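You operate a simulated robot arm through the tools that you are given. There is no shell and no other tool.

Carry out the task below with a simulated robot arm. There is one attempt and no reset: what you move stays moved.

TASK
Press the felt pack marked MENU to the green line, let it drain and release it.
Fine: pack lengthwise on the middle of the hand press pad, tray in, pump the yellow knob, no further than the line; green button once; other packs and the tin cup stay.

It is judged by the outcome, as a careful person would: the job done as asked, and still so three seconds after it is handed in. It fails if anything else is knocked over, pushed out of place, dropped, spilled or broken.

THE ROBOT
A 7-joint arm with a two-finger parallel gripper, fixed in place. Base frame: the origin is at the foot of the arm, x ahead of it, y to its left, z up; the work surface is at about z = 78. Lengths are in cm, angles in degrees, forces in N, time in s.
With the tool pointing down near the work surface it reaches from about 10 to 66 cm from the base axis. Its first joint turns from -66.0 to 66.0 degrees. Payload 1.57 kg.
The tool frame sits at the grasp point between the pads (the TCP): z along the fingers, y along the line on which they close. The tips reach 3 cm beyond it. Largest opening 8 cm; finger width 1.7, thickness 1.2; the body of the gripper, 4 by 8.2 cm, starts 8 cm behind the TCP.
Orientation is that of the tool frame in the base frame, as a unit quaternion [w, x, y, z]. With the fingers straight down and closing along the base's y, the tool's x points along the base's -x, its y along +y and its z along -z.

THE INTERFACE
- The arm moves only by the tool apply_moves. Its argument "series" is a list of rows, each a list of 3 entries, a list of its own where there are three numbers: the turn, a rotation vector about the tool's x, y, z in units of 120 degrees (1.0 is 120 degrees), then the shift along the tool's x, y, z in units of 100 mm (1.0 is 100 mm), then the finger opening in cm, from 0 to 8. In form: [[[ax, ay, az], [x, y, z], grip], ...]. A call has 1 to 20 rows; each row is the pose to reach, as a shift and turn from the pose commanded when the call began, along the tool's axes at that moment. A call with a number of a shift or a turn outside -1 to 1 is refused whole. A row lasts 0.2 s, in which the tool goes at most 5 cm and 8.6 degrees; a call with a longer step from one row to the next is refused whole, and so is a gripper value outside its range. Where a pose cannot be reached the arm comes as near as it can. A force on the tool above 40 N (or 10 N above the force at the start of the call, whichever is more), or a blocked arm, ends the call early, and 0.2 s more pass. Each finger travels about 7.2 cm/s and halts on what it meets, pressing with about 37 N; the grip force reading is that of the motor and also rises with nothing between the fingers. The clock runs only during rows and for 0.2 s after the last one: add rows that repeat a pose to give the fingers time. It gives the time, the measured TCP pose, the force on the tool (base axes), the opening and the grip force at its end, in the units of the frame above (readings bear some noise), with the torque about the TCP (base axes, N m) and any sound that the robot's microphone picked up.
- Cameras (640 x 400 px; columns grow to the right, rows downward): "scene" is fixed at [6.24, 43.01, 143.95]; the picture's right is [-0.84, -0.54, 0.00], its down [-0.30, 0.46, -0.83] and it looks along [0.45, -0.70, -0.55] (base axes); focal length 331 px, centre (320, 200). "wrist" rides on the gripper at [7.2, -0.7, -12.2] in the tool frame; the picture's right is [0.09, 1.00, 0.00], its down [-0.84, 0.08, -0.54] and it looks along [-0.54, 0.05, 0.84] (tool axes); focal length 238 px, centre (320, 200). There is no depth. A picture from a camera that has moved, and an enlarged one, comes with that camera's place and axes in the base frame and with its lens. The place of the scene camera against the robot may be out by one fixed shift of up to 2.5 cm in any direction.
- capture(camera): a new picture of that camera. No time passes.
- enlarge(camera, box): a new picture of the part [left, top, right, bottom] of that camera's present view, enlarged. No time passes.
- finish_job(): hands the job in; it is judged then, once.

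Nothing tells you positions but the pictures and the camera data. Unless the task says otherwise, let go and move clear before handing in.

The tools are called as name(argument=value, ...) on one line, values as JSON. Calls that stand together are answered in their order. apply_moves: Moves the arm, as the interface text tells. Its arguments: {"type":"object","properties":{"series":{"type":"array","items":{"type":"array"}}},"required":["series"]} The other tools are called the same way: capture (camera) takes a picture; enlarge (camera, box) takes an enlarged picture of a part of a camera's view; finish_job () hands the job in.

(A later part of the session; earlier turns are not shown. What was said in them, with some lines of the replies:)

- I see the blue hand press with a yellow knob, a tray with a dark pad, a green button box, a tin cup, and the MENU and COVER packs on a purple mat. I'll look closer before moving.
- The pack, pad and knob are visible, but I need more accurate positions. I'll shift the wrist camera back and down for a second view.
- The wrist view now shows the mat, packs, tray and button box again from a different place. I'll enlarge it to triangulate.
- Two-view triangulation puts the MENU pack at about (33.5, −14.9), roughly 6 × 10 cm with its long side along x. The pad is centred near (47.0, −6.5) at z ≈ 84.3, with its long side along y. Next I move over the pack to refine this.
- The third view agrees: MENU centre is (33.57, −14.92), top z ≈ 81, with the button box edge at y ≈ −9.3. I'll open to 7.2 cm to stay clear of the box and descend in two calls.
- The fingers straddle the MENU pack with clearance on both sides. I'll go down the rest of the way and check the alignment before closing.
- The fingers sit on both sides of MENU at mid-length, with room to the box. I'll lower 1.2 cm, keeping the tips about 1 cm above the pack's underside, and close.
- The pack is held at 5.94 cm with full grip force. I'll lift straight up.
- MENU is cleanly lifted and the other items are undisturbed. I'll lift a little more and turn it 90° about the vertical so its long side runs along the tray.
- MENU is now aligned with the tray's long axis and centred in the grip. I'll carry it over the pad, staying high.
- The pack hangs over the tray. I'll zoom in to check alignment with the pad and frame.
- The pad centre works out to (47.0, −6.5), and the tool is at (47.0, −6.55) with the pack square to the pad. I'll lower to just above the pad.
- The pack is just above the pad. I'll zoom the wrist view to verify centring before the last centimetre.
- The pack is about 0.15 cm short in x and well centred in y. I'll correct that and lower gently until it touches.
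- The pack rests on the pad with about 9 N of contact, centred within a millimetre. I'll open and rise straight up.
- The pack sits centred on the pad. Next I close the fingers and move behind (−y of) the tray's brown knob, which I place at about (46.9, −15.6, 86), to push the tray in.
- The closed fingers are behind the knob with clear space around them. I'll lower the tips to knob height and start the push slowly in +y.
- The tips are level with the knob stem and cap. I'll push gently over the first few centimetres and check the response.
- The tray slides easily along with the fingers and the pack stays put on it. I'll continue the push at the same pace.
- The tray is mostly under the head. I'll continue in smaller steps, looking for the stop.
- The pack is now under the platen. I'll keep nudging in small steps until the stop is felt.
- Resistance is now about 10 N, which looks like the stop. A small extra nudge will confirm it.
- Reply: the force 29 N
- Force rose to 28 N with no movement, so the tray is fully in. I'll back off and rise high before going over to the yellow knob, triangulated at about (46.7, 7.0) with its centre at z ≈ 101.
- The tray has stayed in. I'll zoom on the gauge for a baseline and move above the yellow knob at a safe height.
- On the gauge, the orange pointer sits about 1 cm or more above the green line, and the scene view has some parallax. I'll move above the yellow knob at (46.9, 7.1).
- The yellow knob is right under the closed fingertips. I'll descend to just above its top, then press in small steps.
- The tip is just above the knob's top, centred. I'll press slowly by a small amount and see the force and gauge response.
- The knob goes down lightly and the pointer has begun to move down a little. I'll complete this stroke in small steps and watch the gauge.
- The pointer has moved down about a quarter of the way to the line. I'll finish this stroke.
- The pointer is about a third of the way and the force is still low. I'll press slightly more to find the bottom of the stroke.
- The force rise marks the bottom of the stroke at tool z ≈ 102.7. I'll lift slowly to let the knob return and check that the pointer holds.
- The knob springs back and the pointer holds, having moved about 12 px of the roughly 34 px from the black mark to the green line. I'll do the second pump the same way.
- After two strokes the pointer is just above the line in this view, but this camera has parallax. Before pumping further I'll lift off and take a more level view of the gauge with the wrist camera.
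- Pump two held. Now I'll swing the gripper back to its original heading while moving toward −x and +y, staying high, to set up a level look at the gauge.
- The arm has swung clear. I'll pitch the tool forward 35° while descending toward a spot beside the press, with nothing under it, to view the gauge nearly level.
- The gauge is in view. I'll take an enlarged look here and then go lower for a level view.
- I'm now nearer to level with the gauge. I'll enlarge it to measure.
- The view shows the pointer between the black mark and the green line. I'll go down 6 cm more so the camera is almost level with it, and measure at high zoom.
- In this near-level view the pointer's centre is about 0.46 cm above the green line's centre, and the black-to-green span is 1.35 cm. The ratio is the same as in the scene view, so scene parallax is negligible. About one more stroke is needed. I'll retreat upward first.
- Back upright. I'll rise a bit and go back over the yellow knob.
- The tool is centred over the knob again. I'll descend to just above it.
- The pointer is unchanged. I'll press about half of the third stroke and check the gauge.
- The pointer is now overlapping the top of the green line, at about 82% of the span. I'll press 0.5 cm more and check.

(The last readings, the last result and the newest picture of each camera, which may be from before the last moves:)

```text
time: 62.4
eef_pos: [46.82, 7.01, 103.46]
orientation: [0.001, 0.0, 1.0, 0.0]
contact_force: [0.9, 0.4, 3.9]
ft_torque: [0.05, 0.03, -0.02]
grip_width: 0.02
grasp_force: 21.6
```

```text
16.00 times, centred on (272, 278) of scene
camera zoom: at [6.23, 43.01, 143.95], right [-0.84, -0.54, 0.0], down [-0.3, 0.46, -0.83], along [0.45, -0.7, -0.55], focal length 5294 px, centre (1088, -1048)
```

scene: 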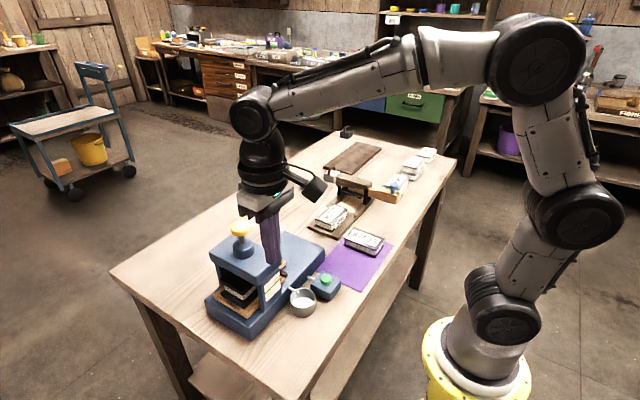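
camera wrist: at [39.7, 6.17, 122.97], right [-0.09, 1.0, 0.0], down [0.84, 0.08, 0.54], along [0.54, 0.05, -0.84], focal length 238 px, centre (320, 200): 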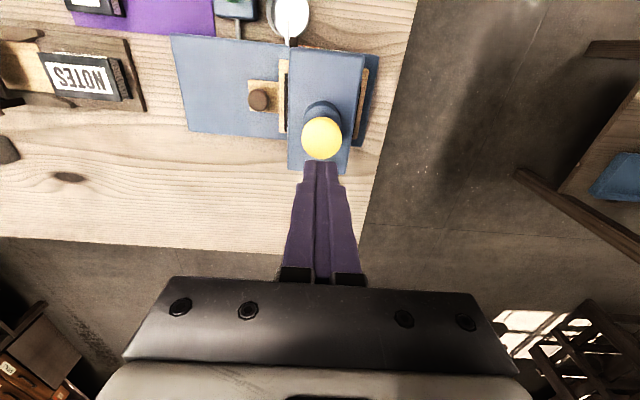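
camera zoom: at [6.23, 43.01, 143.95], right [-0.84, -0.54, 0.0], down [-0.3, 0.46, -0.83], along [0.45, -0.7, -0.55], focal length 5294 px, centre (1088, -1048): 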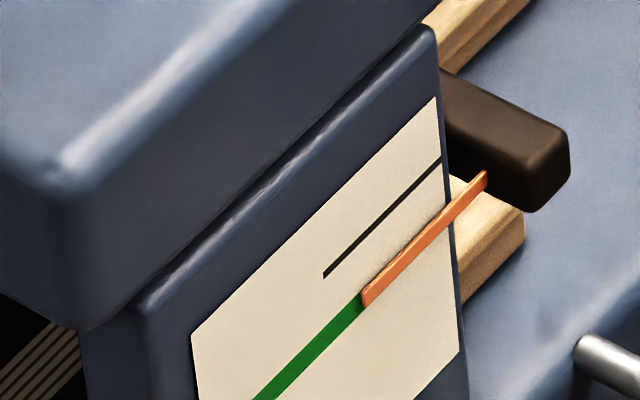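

The pointer now covers the green line in this view. I'll zoom in further before deciding on the last bit.

enlarge(camera="scene", box=[270, 275, 282, 286])

enlarge(camera="scene", box=[255, 265, 295, 315])

```text
16.00 times, centred on (276, 280) of scene
camera zoom: at [6.23, 43.01, 143.95], right [-0.84, -0.54, 0.0], down [-0.3, 0.46, -0.83], along [0.45, -0.7, -0.55], focal length 5294 px, centre (1024, -1088)
```

zoom: 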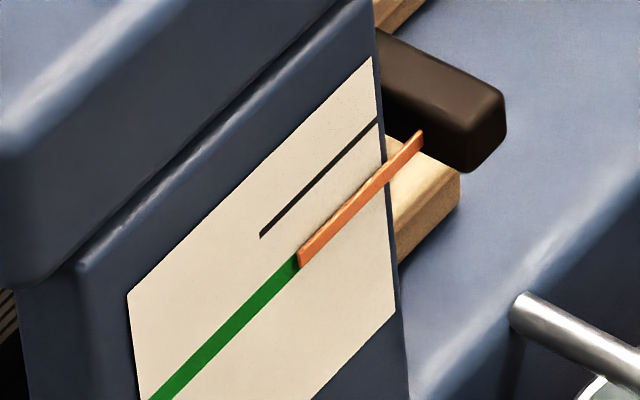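

```text
8.00 times, centred on (275, 290) of scene
camera zoom: at [6.23, 43.01, 143.95], right [-0.84, -0.54, 0.0], down [-0.3, 0.46, -0.83], along [0.45, -0.7, -0.55], focal length 2647 px, centre (680, -520)
```

zoom: 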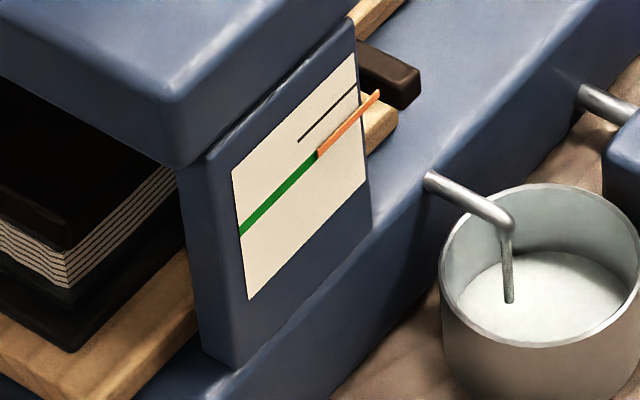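

Water has begun running from the spout into the cup, and the pointer's centre is just a hair above the line's centre. I'll add a tiny extra press and compare again.

apply_moves(series=[[[0, 0, 0], [0, 0, 0.01], 0], [[0, 0, 0], [0, 0, 0.02], 0], [[0, 0, 0], [0, 0, 0.02], 0]])

enlarge(camera="scene", box=[270, 275, 282, 286])

enlarge(camera="scene", box=[255, 265, 295, 315])

```text
time: 63.2
eef_pos: [46.86, 6.96, 103.11]
orientation: [0.0, 0.0, 1.0, 0.0]
contact_force: [0.5, -2.1, 3.5]
ft_torque: [-0.09, 0.0, 0.0]
grip_width: 0.0
grasp_force: 21.6
```

```text
16.00 times, centred on (276, 280) of scene
camera zoom: at [6.23, 43.0, 143.96], right [-0.84, -0.54, 0.0], down [-0.3, 0.46, -0.83], along [0.45, -0.7, -0.55], focal length 5294 px, centre (1024, -1088)
```

zoom: 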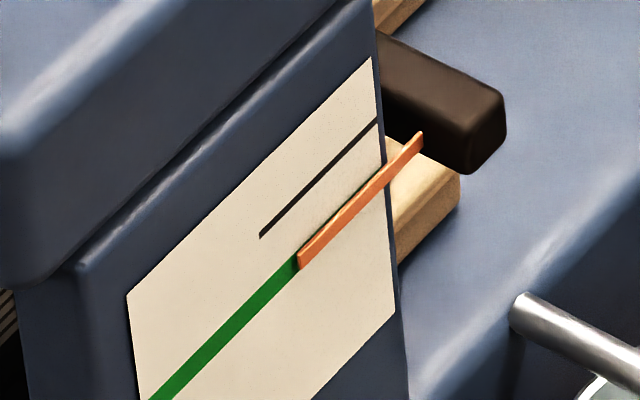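

```text
8.00 times, centred on (275, 290) of scene
camera zoom: at [6.23, 43.0, 143.96], right [-0.84, -0.54, 0.0], down [-0.3, 0.46, -0.83], along [0.45, -0.7, -0.55], focal length 2647 px, centre (680, -520)
```

zoom: 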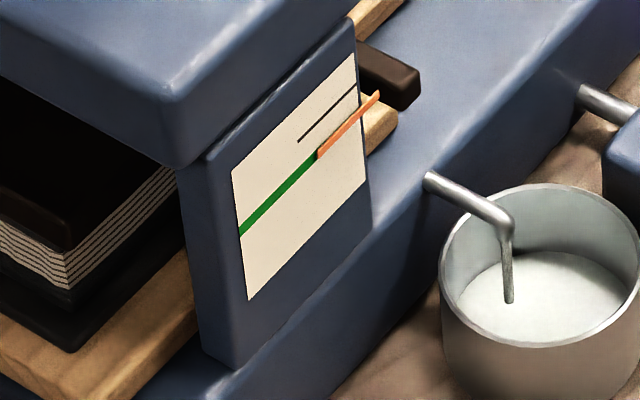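

The pointer now sits on the green line and the stream is running. I'll stop pumping here, lift off the knob and confirm that it holds.

apply_moves(series=[[[0, 0, 0], [0, 0, -0.05], 0], [[0, 0, 0], [0, 0, -0.1], 0], [[0, 0, 0], [0, 0, -0.15], 0], [[0, 0, 0], [0, 0, -0.2], 0], [[0, 0, 0], [0, 0, -0.3], 0], [[0, 0, 0], [0, 0, -0.5], 0], [[0, 0, 0], [0, 0, -0.7], 0], [[0, 0, 0], [0, 0, -0.7], 0]])

enlarge(camera="scene", box=[270, 275, 282, 286])

enlarge(camera="scene", box=[200, 220, 340, 330])

```text
time: 65.0
eef_pos: [46.87, 6.97, 110.29]
orientation: [0.0, 0.0, 1.0, 0.001]
contact_force: [0.6, -1.0, -0.4]
ft_torque: [-0.02, 0.0, -0.02]
grip_width: 0.01
grasp_force: 21.3
```

```text
16.00 times, centred on (276, 280) of scene
camera zoom: at [6.24, 43.01, 143.95], right [-0.84, -0.54, 0.0], down [-0.3, 0.46, -0.83], along [0.45, -0.7, -0.55], focal length 5294 px, centre (1024, -1088)
```

zoom: 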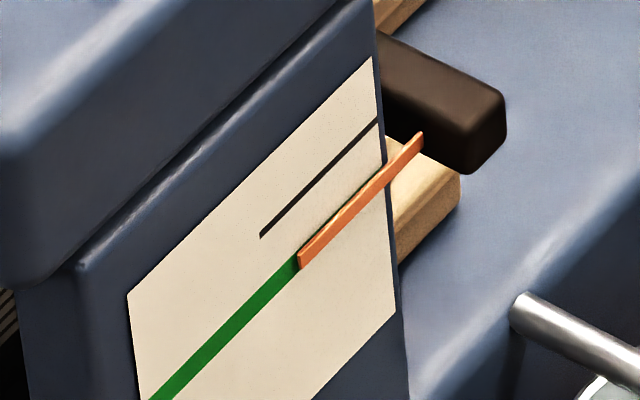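

```text
3.64 times, centred on (270, 275) of scene
camera zoom: at [6.24, 43.01, 143.95], right [-0.84, -0.54, 0.0], down [-0.3, 0.46, -0.83], along [0.45, -0.7, -0.55], focal length 1203 px, centre (502, -73)
```

zoom: 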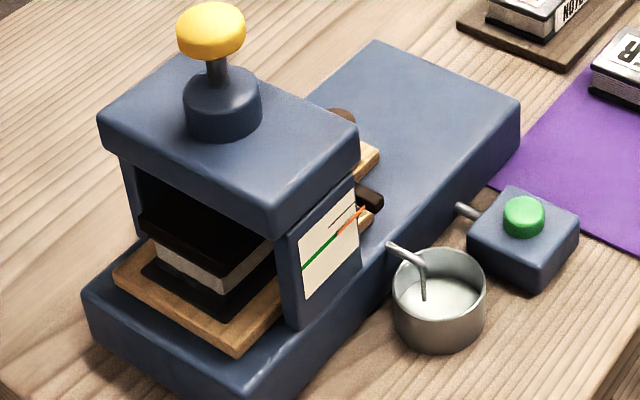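

The pointer holds on the line and the stream is still running. While it drains I'll move over to the green button, staying high.

apply_moves(series=[[[0, 0, 0], [0.25, -0.25, 0], 0], [[0, 0, 0], [0.5, -0.5, 0], 0], [[0, 0, 0], [0.75, -0.75, 0], 0], [[0, 0, 0], [1, -1, 0], 0], [[0, 0, 0], [1, -1, 0], 0]])

apply_moves(series=[[[0, 0, 0], [0.12, -0.16, 0.2], 0], [[0, 0, 0], [0.25, -0.32, 0.4], 0], [[0, 0, 0], [0.25, -0.32, 0.7], 0], [[0, 0, 0], [0.25, -0.32, 1], 0], [[0, 0, 0], [0.25, -0.32, 1], 0]])

capture(camera="wrist")

enlarge(camera="scene", box=[200, 220, 380, 330])

```text
time: 66.2
eef_pos: [36.74, -2.72, 110.45]
orientation: [0.0, 0.0, 1.0, 0.0]
contact_force: [0.4, 0.6, 0.4]
ft_torque: [0.03, 0.03, 0.0]
grip_width: 0.0
grasp_force: 21.1
```

```text
time: 67.4
eef_pos: [34.34, -6.01, 100.06]
orientation: [0.001, 0.0, 1.0, 0.0]
contact_force: [0.1, 0.3, -0.4]
ft_torque: [0.0, -0.01, 0.02]
grip_width: 0.0
grasp_force: 21.0
```

```text
taken
camera wrist: at [27.07, -6.73, 112.18], right [-0.09, 1.0, 0.0], down [0.84, 0.08, 0.54], along [0.54, 0.05, -0.84], focal length 238 px, centre (320, 200)
```

wrist: 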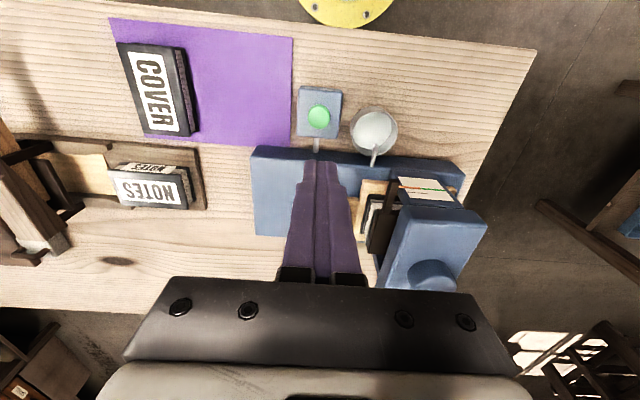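

```text
3.56 times, centred on (290, 275) of scene
camera zoom: at [6.24, 43.01, 143.95], right [-0.84, -0.54, 0.0], down [-0.3, 0.46, -0.83], along [0.45, -0.7, -0.55], focal length 1176 px, centre (427, -67)
```

zoom: 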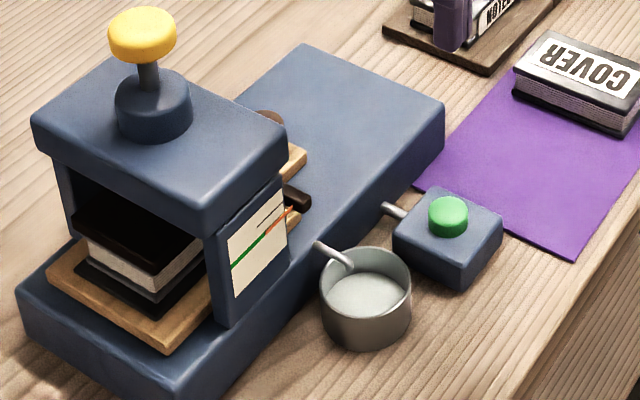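

The stream seems to have stopped. I'll zoom in on the spout, cup and gauge to check.

enlarge(camera="scene", box=[280, 280, 320, 320])

enlarge(camera="scene", box=[255, 265, 295, 315])

enlarge(camera="wrist", box=[280, 70, 420, 170])

```text
10.00 times, centred on (300, 300) of scene
camera zoom: at [6.24, 43.01, 143.95], right [-0.84, -0.54, 0.0], down [-0.3, 0.46, -0.83], along [0.45, -0.7, -0.55], focal length 3309 px, centre (520, -800)
```

zoom: 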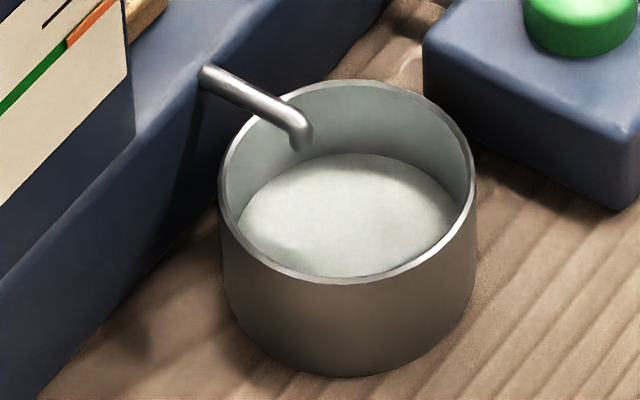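

```text
8.00 times, centred on (275, 290) of scene
camera zoom: at [6.24, 43.01, 143.95], right [-0.84, -0.54, 0.0], down [-0.3, 0.46, -0.83], along [0.45, -0.7, -0.55], focal length 2647 px, centre (680, -520)
```

zoom: 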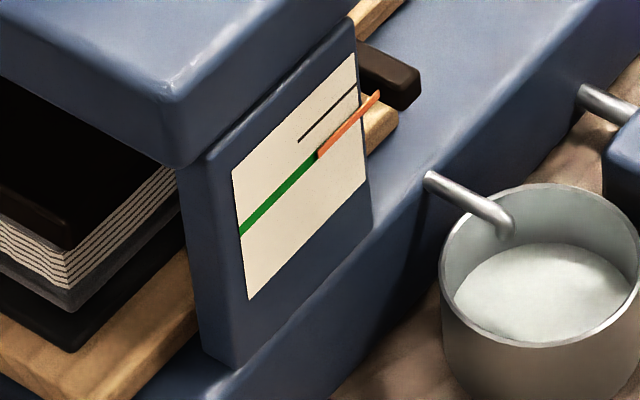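

```text
4.00 times, centred on (350, 120) of wrist
camera zoom: at [27.07, -6.73, 112.18], right [-0.09, 1.0, 0.0], down [0.84, 0.08, 0.54], along [0.54, 0.05, -0.84], focal length 953 px, centre (200, 520)
```

zoom: 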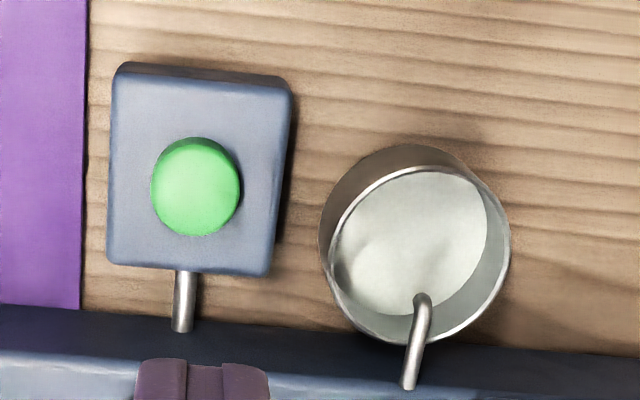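

The flow has stopped and the cup holds the water; the pointer is still on the line. I'll wait a few more seconds to be sure it's drained, then align above the button.

apply_moves(series=[[[0, 0, 0], [-0.013, -0.02, 0], 0], [[0, 0, 0], [-0.013, -0.02, 0], 0], [[0, 0, 0], [-0.013, -0.02, 0], 0], [[0, 0, 0], [-0.013, -0.02, 0], 0], [[0, 0, 0], [-0.013, -0.02, 0], 0], [[0, 0, 0], [-0.013, -0.02, 0], 0], [[0, 0, 0], [-0.013, -0.02, 0], 0], [[0, 0, 0], [-0.013, -0.02, 0], 0], [[0, 0, 0], [-0.013, -0.02, 0], 0], [[0, 0, 0], [-0.013, -0.02, 0], 0], [[0, 0, 0], [-0.013, -0.02, 0], 0], [[0, 0, 0], [-0.013, -0.02, 0], 0], [[0, 0, 0], [-0.013, -0.02, 0], 0], [[0, 0, 0], [-0.013, -0.02, 0], 0], [[0, 0, 0], [-0.013, -0.02, 0], 0], [[0, 0, 0], [-0.013, -0.02, 0], 0], [[0, 0, 0], [-0.013, -0.02, 0], 0], [[0, 0, 0], [-0.013, -0.02, 0], 0], [[0, 0, 0], [-0.013, -0.02, 0], 0], [[0, 0, 0], [-0.013, -0.02, 0], 0]])

enlarge(camera="scene", box=[255, 265, 325, 325])

enlarge(camera="scene", box=[270, 275, 282, 286])

```text
time: 71.6
eef_pos: [34.38, -6.35, 100.24]
orientation: [0.0, 0.0, 1.0, 0.0]
contact_force: [1.0, -0.3, 0.2]
ft_torque: [-0.04, 0.0, 0.02]
grip_width: 0.03
grasp_force: 20.7
```

```text
6.67 times, centred on (290, 295) of scene
camera zoom: at [6.24, 43.01, 143.95], right [-0.84, -0.54, 0.0], down [-0.3, 0.46, -0.83], along [0.45, -0.7, -0.55], focal length 2206 px, centre (520, -433)
```

zoom: 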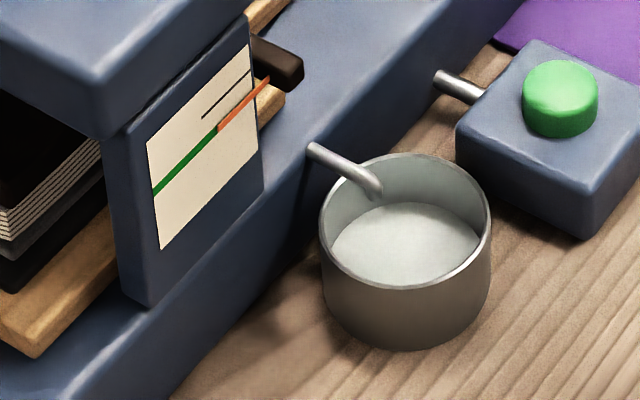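

```text
16.00 times, centred on (276, 280) of scene
camera zoom: at [6.24, 43.01, 143.95], right [-0.84, -0.54, 0.0], down [-0.3, 0.46, -0.83], along [0.45, -0.7, -0.55], focal length 5294 px, centre (1024, -1088)
```

zoom: 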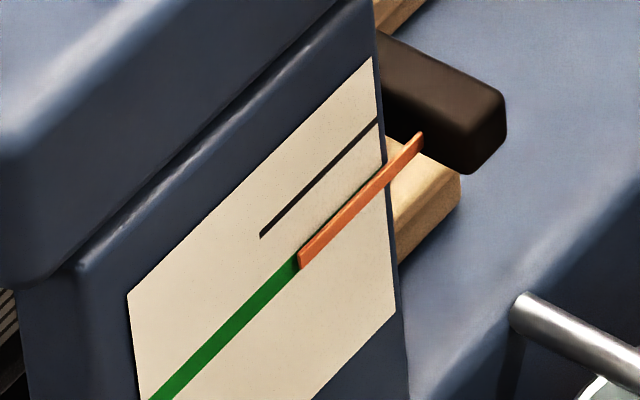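

No more flow, and the pointer is still on the line. I'll descend over the green button.

apply_moves(series=[[[0, 0, 0], [0, 0, 0.3], 0], [[0, 0, 0], [0, 0, 0.6], 0], [[0, 0, 0], [0, 0, 0.85], 0], [[0, 0, 0], [0, 0, 1], 0], [[0, 0, 0], [0, 0, 1], 0]])

capture(camera="wrist")

enlarge(camera="scene", box=[270, 220, 370, 320])

```text
time: 72.8
eef_pos: [34.43, -6.26, 90.26]
orientation: [0.0, 0.0, 1.0, 0.001]
contact_force: [0.8, 0.3, 0.8]
ft_torque: [0.01, 0.03, -0.03]
grip_width: 0.01
grasp_force: 21.3
```

```text
taken
camera wrist: at [27.25, -7.02, 102.3], right [-0.09, 1.0, 0.0], down [0.84, 0.08, 0.54], along [0.54, 0.05, -0.84], focal length 238 px, centre (320, 200)
```

wrist: 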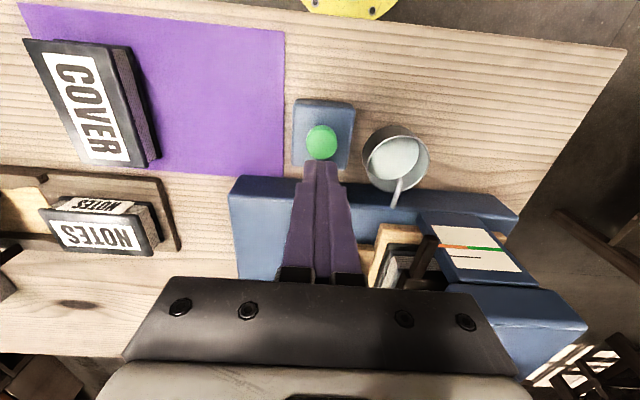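

```text
4.00 times, centred on (320, 270) of scene
camera zoom: at [6.24, 43.01, 143.95], right [-0.84, -0.54, 0.0], down [-0.3, 0.46, -0.83], along [0.45, -0.7, -0.55], focal length 1323 px, centre (320, -80)
```

zoom: 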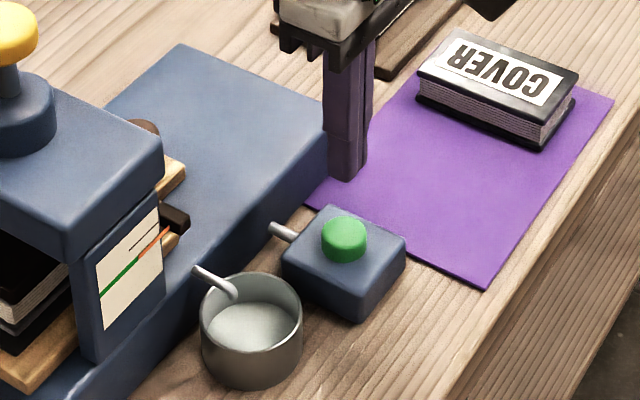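

The button is directly beneath the tips. I'll go down to just above it, then press once slowly.

apply_moves(series=[[[0, 0, 0], [0, 0, 0.2], 0], [[0, 0, 0], [0, 0, 0.4], 0], [[0, 0, 0], [0, 0, 0.47], 0], [[0, 0, 0], [0, 0, 0.47], 0]])

enlarge(camera="scene", box=[290, 240, 360, 310])

```text
time: 73.8
eef_pos: [34.29, -6.38, 85.46]
orientation: [-0.001, 0.0, 1.0, 0.0]
contact_force: [0.3, 0.2, 0.0]
ft_torque: [0.0, 0.01, -0.04]
grip_width: 0.01
grasp_force: 21.4
```

```text
5.71 times, centred on (325, 275) of scene
camera zoom: at [6.24, 43.01, 143.95], right [-0.84, -0.54, 0.0], down [-0.3, 0.46, -0.83], along [0.45, -0.7, -0.55], focal length 1891 px, centre (291, -229)
```

zoom: 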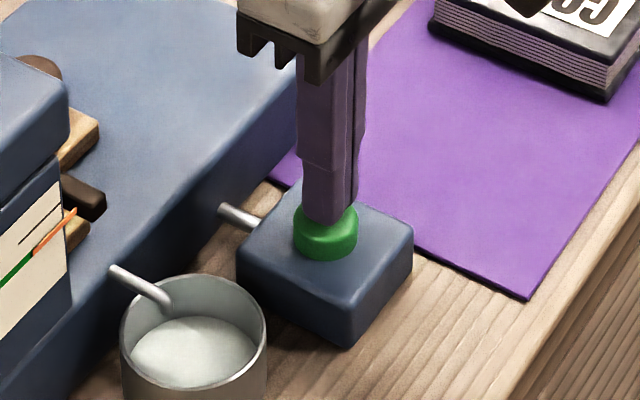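

The tips are just above the button. I'll press down slowly in one continuous motion.

apply_moves(series=[[[0, 0, 0], [0, 0, 0.015], 0], [[0, 0, 0], [0, 0, 0.03], 0], [[0, 0, 0], [0, 0, 0.045], 0], [[0, 0, 0], [0, 0, 0.06], 0], [[0, 0, 0], [0, 0, 0.075], 0], [[0, 0, 0], [0, 0, 0.09], 0]])

enlarge(camera="scene", box=[250, 220, 360, 320])

```text
time: 75.2
eef_pos: [34.45, -6.39, 84.7]
orientation: [0.001, 0.0, 1.0, 0.0]
contact_force: [-3.0, -0.4, 7.1]
ft_torque: [-0.01, 0.05, 0.0]
grip_width: 0.0
grasp_force: 21.3
heard: click
```

```text
4.00 times, centred on (305, 270) of scene
camera zoom: at [6.22, 43.01, 143.95], right [-0.84, -0.54, 0.0], down [-0.3, 0.46, -0.83], along [0.45, -0.7, -0.55], focal length 1323 px, centre (380, -80)
```

zoom: 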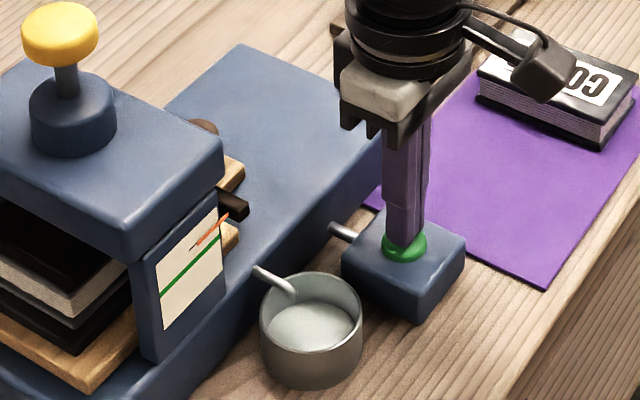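

I heard the click, and the pointer has gone back up, so the press has released. I'll lift straight off the button and rise clear.

apply_moves(series=[[[0, 0, 0], [0, 0, -0.1], 0], [[0, 0, 0], [0, 0, -0.3], 0], [[0, 0, 0], [0, 0, -0.6], 0], [[0, 0, 0], [0, 0, -1], 0], [[0, 0, 0], [0, 0, -1], 0]])

apply_moves(series=[[[0, 0, 0], [0, 0, -0.4], 0], [[0, 0, 0], [0, 0, -0.8], 0], [[0, 0, 0], [0, 0, -1], 0], [[0, 0, 0], [0, 0, -1], 0], [[0, 0, 0], [0, 0, -1], 0], [[0, 0, 0], [0, 0, -1], 0], [[0, 0, 0], [0, 0, -1], 0]])

capture(camera="scene")

enlarge(camera="scene", box=[200, 220, 400, 340])

enlarge(camera="scene", box=[205, 260, 295, 325])

```text
time: 76.4
eef_pos: [34.66, -6.37, 94.73]
orientation: [0.0, 0.0, 1.0, 0.0]
contact_force: [-0.2, 0.3, -0.2]
ft_torque: [0.02, 0.02, 0.02]
grip_width: 0.0
grasp_force: 21.1
```

```text
time: 78.0
eef_pos: [34.54, -6.48, 104.59]
orientation: [0.0, 0.001, 1.0, 0.0]
contact_force: [0.0, 0.7, 0.5]
ft_torque: [-0.04, 0.02, -0.02]
grip_width: 0.0
grasp_force: 21.6
```

```text
taken
```

scene: 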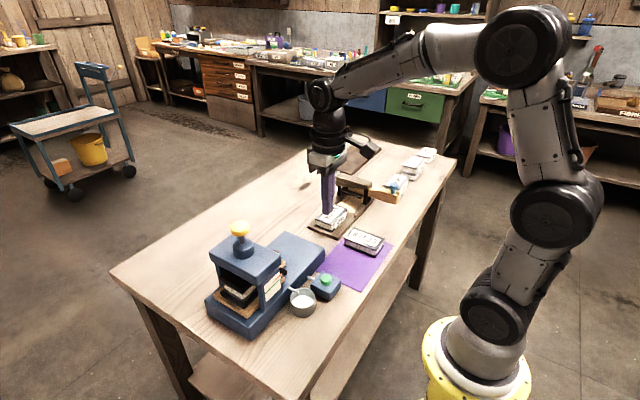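

```text
3.20 times, centred on (300, 280) of scene
camera zoom: at [6.24, 43.01, 143.95], right [-0.84, -0.54, 0.0], down [-0.3, 0.46, -0.83], along [0.45, -0.7, -0.55], focal length 1059 px, centre (384, -56)
```

zoom: 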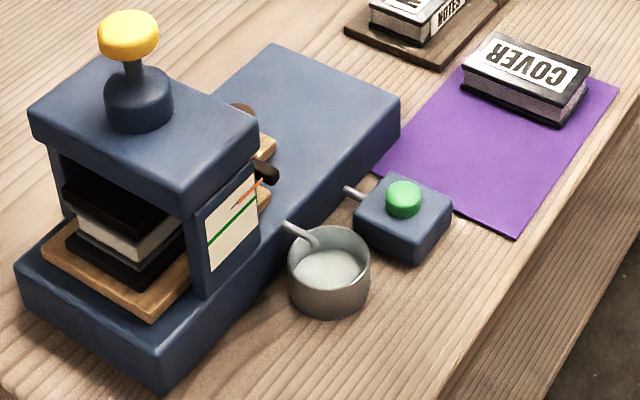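

```text
6.15 times, centred on (250, 292) of scene
camera zoom: at [6.24, 43.01, 143.95], right [-0.84, -0.54, 0.0], down [-0.3, 0.46, -0.83], along [0.45, -0.7, -0.55], focal length 2036 px, centre (751, -369)
```

zoom: 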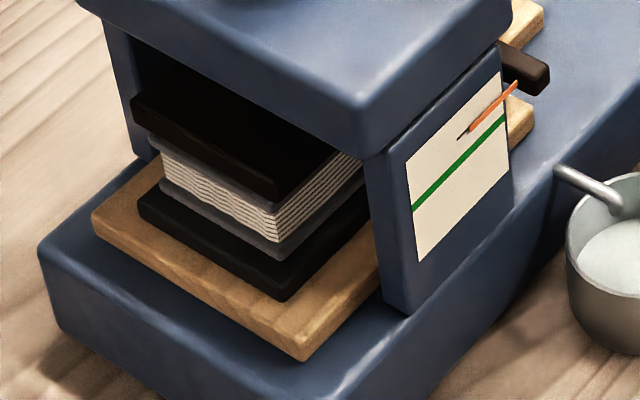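

The press is released: the pointer is back at its start mark, the button was clicked once, and the drained water is in the cup. The other packs and the cup are in place and the arm is clear, so I'm handing in the job.

finish_job()

```text
The job is handed in.
```

I pressed the MENU pack to the green line, let it drain, released it, and handed the job in. I don't have the judge's verdict.

- **Pack:** it sits lengthwise in the middle of the pad, within about a millimetre of centre. The tray is pushed in to its stop.
- **Pressing:** it took three strokes of the yellow knob, the last one partial. The pointer stopped on the green line, with its centre slightly above the line's centre, so it did not go past.
- **Draining:** water ran into the tin cup. I saw no more flow before I pressed the button, and waited about four more seconds to be sure.
- **Release:** I pressed the green button once and heard it click. The pointer went back to its starting mark.

In the last pictures the button box, the tin cup and the other packs I checked are where they started, and the arm is clear. I left the tray in, since the task didn't ask for it to come out.
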